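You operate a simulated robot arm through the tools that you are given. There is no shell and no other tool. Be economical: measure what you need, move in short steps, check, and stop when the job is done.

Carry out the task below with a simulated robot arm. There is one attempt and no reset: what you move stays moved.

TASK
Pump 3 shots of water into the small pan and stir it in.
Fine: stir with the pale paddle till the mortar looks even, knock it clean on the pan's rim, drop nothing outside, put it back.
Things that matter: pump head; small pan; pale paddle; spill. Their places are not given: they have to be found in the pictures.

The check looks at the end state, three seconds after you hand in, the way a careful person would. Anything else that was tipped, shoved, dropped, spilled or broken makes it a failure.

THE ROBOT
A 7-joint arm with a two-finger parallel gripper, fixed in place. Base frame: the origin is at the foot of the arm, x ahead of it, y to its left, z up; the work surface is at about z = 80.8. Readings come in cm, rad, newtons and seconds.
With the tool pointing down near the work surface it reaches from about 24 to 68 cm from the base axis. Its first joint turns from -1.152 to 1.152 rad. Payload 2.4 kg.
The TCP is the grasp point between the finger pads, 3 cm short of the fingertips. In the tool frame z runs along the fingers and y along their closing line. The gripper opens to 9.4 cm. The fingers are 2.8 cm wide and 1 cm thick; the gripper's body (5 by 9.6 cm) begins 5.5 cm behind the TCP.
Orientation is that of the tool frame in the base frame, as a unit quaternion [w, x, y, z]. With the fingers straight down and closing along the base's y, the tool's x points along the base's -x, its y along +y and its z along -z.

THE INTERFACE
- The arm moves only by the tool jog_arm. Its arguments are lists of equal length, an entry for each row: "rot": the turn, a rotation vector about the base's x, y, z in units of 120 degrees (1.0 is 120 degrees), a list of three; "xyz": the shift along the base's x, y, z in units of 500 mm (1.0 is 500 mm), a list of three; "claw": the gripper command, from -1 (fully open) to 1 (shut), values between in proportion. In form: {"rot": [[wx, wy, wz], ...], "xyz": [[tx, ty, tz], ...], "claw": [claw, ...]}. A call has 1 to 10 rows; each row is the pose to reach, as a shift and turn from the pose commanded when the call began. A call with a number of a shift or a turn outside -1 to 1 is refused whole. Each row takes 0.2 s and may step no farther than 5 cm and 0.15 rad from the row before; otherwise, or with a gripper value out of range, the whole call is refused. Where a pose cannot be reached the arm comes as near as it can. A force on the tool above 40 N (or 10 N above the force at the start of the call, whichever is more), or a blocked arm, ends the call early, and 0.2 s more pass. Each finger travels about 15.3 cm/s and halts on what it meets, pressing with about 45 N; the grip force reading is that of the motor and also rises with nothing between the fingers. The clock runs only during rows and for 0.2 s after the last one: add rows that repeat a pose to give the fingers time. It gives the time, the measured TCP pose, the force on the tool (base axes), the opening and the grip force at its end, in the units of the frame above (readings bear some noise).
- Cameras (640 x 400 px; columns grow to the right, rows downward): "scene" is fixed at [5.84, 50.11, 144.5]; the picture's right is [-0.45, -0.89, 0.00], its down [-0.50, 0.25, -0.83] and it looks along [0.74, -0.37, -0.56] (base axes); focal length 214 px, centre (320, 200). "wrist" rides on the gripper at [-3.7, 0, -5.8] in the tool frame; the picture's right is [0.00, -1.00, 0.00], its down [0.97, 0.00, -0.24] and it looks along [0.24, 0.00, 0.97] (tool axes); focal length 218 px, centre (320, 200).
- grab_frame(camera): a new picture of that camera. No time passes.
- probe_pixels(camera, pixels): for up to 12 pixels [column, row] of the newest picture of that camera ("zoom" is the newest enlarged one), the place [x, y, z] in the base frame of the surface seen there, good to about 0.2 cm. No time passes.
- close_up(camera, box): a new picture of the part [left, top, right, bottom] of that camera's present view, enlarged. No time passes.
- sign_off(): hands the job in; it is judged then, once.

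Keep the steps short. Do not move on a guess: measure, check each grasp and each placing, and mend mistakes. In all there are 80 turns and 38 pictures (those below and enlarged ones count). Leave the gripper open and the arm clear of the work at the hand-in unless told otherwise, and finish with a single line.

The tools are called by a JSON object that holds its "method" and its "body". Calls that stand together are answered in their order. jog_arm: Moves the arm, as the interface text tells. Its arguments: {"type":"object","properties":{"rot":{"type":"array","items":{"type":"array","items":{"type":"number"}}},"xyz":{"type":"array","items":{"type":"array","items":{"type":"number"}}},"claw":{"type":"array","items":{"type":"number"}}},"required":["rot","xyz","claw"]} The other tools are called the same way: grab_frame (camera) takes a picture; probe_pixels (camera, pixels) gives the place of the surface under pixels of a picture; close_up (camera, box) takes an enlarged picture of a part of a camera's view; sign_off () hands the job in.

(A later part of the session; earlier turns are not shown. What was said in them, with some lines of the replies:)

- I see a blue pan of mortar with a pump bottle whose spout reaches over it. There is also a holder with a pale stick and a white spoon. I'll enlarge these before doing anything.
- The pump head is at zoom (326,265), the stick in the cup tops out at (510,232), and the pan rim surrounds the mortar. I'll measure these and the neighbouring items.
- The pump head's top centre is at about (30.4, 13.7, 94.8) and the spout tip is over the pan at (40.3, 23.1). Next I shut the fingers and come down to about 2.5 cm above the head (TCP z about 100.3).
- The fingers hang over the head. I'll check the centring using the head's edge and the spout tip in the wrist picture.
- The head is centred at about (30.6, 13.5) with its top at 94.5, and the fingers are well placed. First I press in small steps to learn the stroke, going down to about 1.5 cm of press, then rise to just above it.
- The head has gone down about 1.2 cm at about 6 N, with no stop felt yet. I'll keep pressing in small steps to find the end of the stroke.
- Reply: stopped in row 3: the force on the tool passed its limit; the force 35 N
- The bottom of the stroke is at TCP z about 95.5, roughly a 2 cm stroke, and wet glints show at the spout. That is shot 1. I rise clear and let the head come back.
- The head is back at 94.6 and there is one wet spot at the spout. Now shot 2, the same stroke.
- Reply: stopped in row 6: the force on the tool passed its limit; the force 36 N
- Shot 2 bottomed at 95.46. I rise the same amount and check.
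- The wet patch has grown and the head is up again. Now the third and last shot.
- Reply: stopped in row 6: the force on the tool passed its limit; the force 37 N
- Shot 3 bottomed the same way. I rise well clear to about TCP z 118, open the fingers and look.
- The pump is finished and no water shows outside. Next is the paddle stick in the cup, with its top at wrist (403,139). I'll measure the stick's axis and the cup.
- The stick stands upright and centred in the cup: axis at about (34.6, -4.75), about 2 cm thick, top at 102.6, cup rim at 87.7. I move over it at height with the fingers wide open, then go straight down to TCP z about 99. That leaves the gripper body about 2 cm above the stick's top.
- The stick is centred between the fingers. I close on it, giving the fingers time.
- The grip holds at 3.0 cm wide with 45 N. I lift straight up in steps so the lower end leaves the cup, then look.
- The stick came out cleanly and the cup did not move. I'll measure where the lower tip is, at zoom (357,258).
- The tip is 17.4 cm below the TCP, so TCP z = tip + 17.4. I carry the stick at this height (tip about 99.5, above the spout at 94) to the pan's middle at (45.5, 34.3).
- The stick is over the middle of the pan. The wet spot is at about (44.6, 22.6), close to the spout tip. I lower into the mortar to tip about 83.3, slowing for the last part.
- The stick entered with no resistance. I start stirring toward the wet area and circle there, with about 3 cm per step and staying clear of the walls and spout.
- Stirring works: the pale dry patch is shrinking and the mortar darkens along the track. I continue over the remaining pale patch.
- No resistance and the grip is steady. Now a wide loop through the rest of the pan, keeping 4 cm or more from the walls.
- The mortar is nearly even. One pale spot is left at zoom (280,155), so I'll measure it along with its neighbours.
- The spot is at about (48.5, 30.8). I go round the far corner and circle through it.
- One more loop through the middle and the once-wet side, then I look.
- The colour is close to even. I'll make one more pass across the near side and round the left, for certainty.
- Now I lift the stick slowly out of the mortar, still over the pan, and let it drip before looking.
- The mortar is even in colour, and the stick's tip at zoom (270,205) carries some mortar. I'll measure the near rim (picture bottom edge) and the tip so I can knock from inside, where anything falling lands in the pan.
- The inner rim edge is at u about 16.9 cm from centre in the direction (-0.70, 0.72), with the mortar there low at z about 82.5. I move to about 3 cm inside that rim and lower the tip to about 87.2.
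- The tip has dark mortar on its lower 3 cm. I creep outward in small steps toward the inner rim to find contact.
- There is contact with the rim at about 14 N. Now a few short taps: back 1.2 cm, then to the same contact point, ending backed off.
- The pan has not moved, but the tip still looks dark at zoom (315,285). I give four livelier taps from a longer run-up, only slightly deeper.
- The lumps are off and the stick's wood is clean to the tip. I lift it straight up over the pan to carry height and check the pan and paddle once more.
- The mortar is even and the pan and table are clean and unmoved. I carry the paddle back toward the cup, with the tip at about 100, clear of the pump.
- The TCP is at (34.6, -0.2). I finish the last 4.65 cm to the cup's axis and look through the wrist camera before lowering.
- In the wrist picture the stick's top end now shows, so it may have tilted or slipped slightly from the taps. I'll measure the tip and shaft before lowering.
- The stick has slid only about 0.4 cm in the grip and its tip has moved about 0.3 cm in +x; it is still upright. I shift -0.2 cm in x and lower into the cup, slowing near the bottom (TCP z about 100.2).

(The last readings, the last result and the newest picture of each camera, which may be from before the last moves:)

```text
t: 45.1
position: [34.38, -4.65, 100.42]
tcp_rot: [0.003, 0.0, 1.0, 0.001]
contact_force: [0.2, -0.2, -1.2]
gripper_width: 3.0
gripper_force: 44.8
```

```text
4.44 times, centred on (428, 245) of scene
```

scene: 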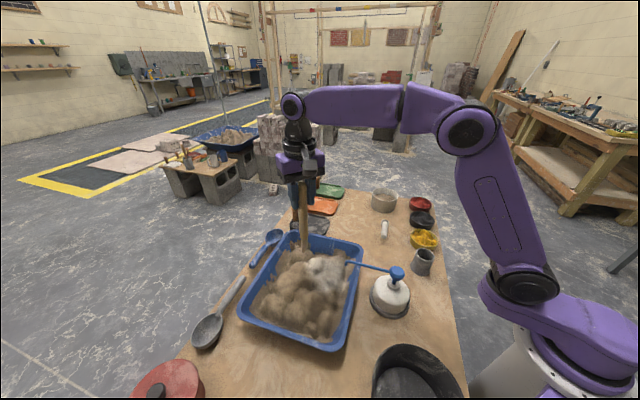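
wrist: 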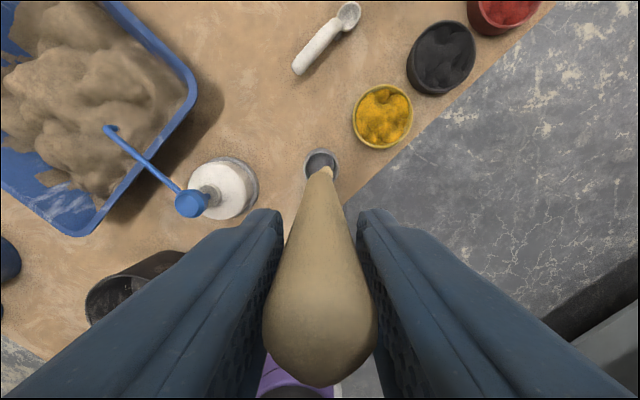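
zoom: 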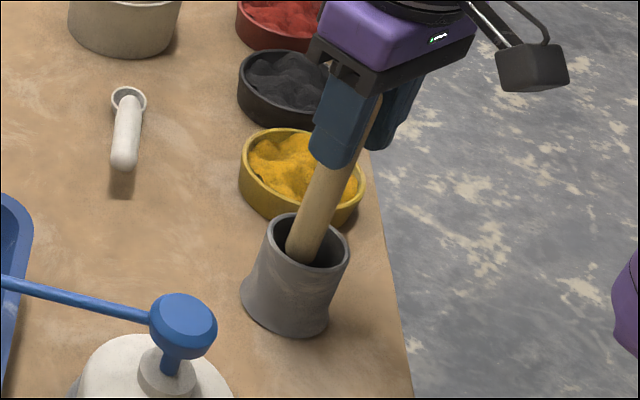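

The stick is in the cup, the cup has not moved, and there is no contact yet. I creep down to feel the bottom, up to 1.1 cm more.

{"method": "jog_arm", "body": {"rot": [[0, 0, 0], [0, 0, 0], [0, 0, 0]], "xyz": [[0, 0, -0.006], [0, 0, -0.01], [0, 0, -0.014]], "claw": [1, 1, 1]}}

```text
t: 46.0
position: [34.53, -4.65, 99.82]
tcp_rot: [0.004, -0.002, 1.0, 0.001]
contact_force: [-2.0, 0.8, 10.4]
gripper_width: 2.98
gripper_force: 44.9
stopped in row 3: the force on the tool passed its limit (the readings are from after the stop); the commanded pose is now the measured one
```

The stick rests on the cup's bottom (10 N at 99.8). I open the fingers gently and look.

{"method": "jog_arm", "body": {"rot": [[0, 0, 0], [0, 0, 0], [0, 0, 0], [0, 0, 0], [0, 0, 0], [0, 0, 0]], "xyz": [[0, 0, 0.001], [0, 0, 0.001], [0, 0, 0.001], [0, 0, 0.001], [0, 0, 0.001], [0, 0, 0.001]], "claw": [0.3, 0.2, 0, -0.4, -1, -1]}}

{"method": "grab_frame", "body": {"camera": "wrist"}}

```text
t: 47.4
position: [34.46, -4.67, 99.86]
tcp_rot: [0.004, -0.002, 1.0, 0.0]
contact_force: [0.0, 0.2, 0.0]
gripper_width: 9.38
gripper_force: 0.0
```

```text
5 pictures are left
```

wrist: 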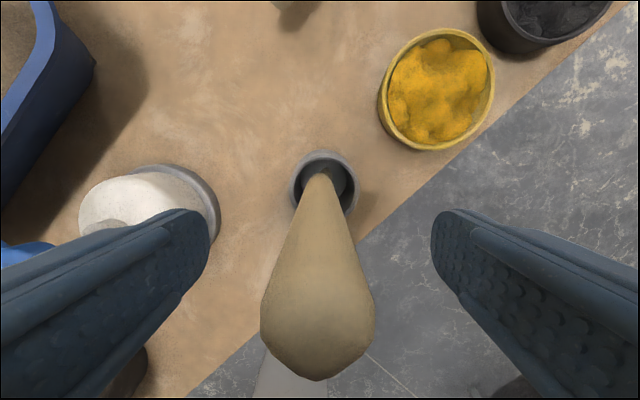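

The stick stands free and upright in the cup, with both fingers well clear. I rise straight up and then check the whole scene.

{"method": "jog_arm", "body": {"rot": [[0, 0, 0], [0, 0, 0], [0, 0, 0], [0, 0, 0], [0, 0, 0], [0, 0, 0], [0, 0, 0]], "xyz": [[0, 0, 0.04], [0, 0, 0.12], [0, 0, 0.21], [0, 0, 0.3], [0, 0, 0.39], [0, 0, 0.48], [0, 0, 0.55]], "claw": [-1, -1, -1, -1, -1, -1, -1]}}

{"method": "close_up", "body": {"camera": "scene", "box": [210, 190, 470, 360]}}

{"method": "grab_frame", "body": {"camera": "wrist"}}

```text
t: 49.0
position: [34.24, -4.6, 127.49]
tcp_rot: [0.003, 0.0, 1.0, 0.001]
contact_force: [0.3, 0.1, -0.5]
gripper_width: 9.42
gripper_force: 0.1
```

```text
2.35 times, centred on (340, 275) of scene
```

zoom: 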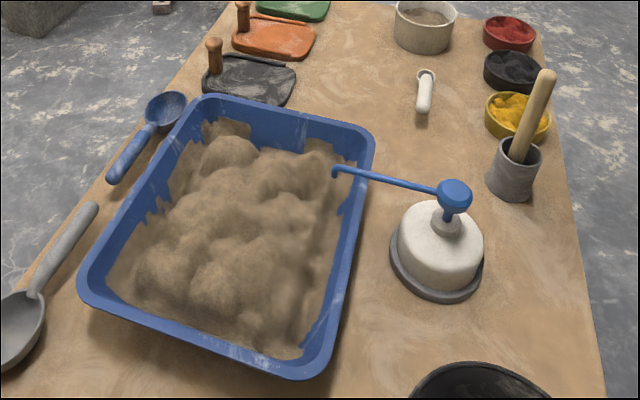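

```text
3 pictures are left
```

wrist: 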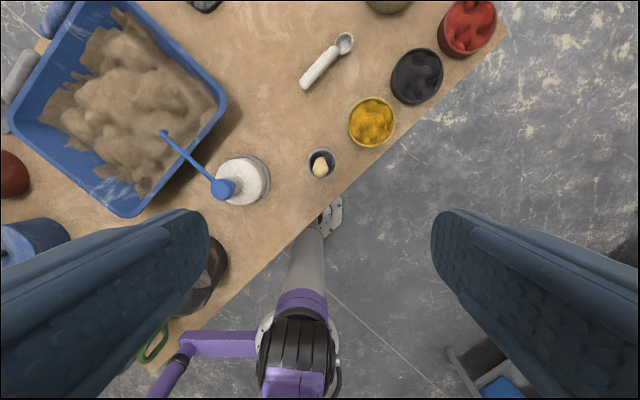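

The mortar is even, the paddle is back in its cup, and the pump is up. Nothing is spilled or moved, and the gripper is open and clear, so I hand in.

{"method": "sign_off", "body": {}}

```text
The job is handed in.
```

Done: I pumped three shots of water into the small pan, stirred the mortar even, knocked the paddle clean on the rim and put it back in its cup, with no spill seen in the last pictures.
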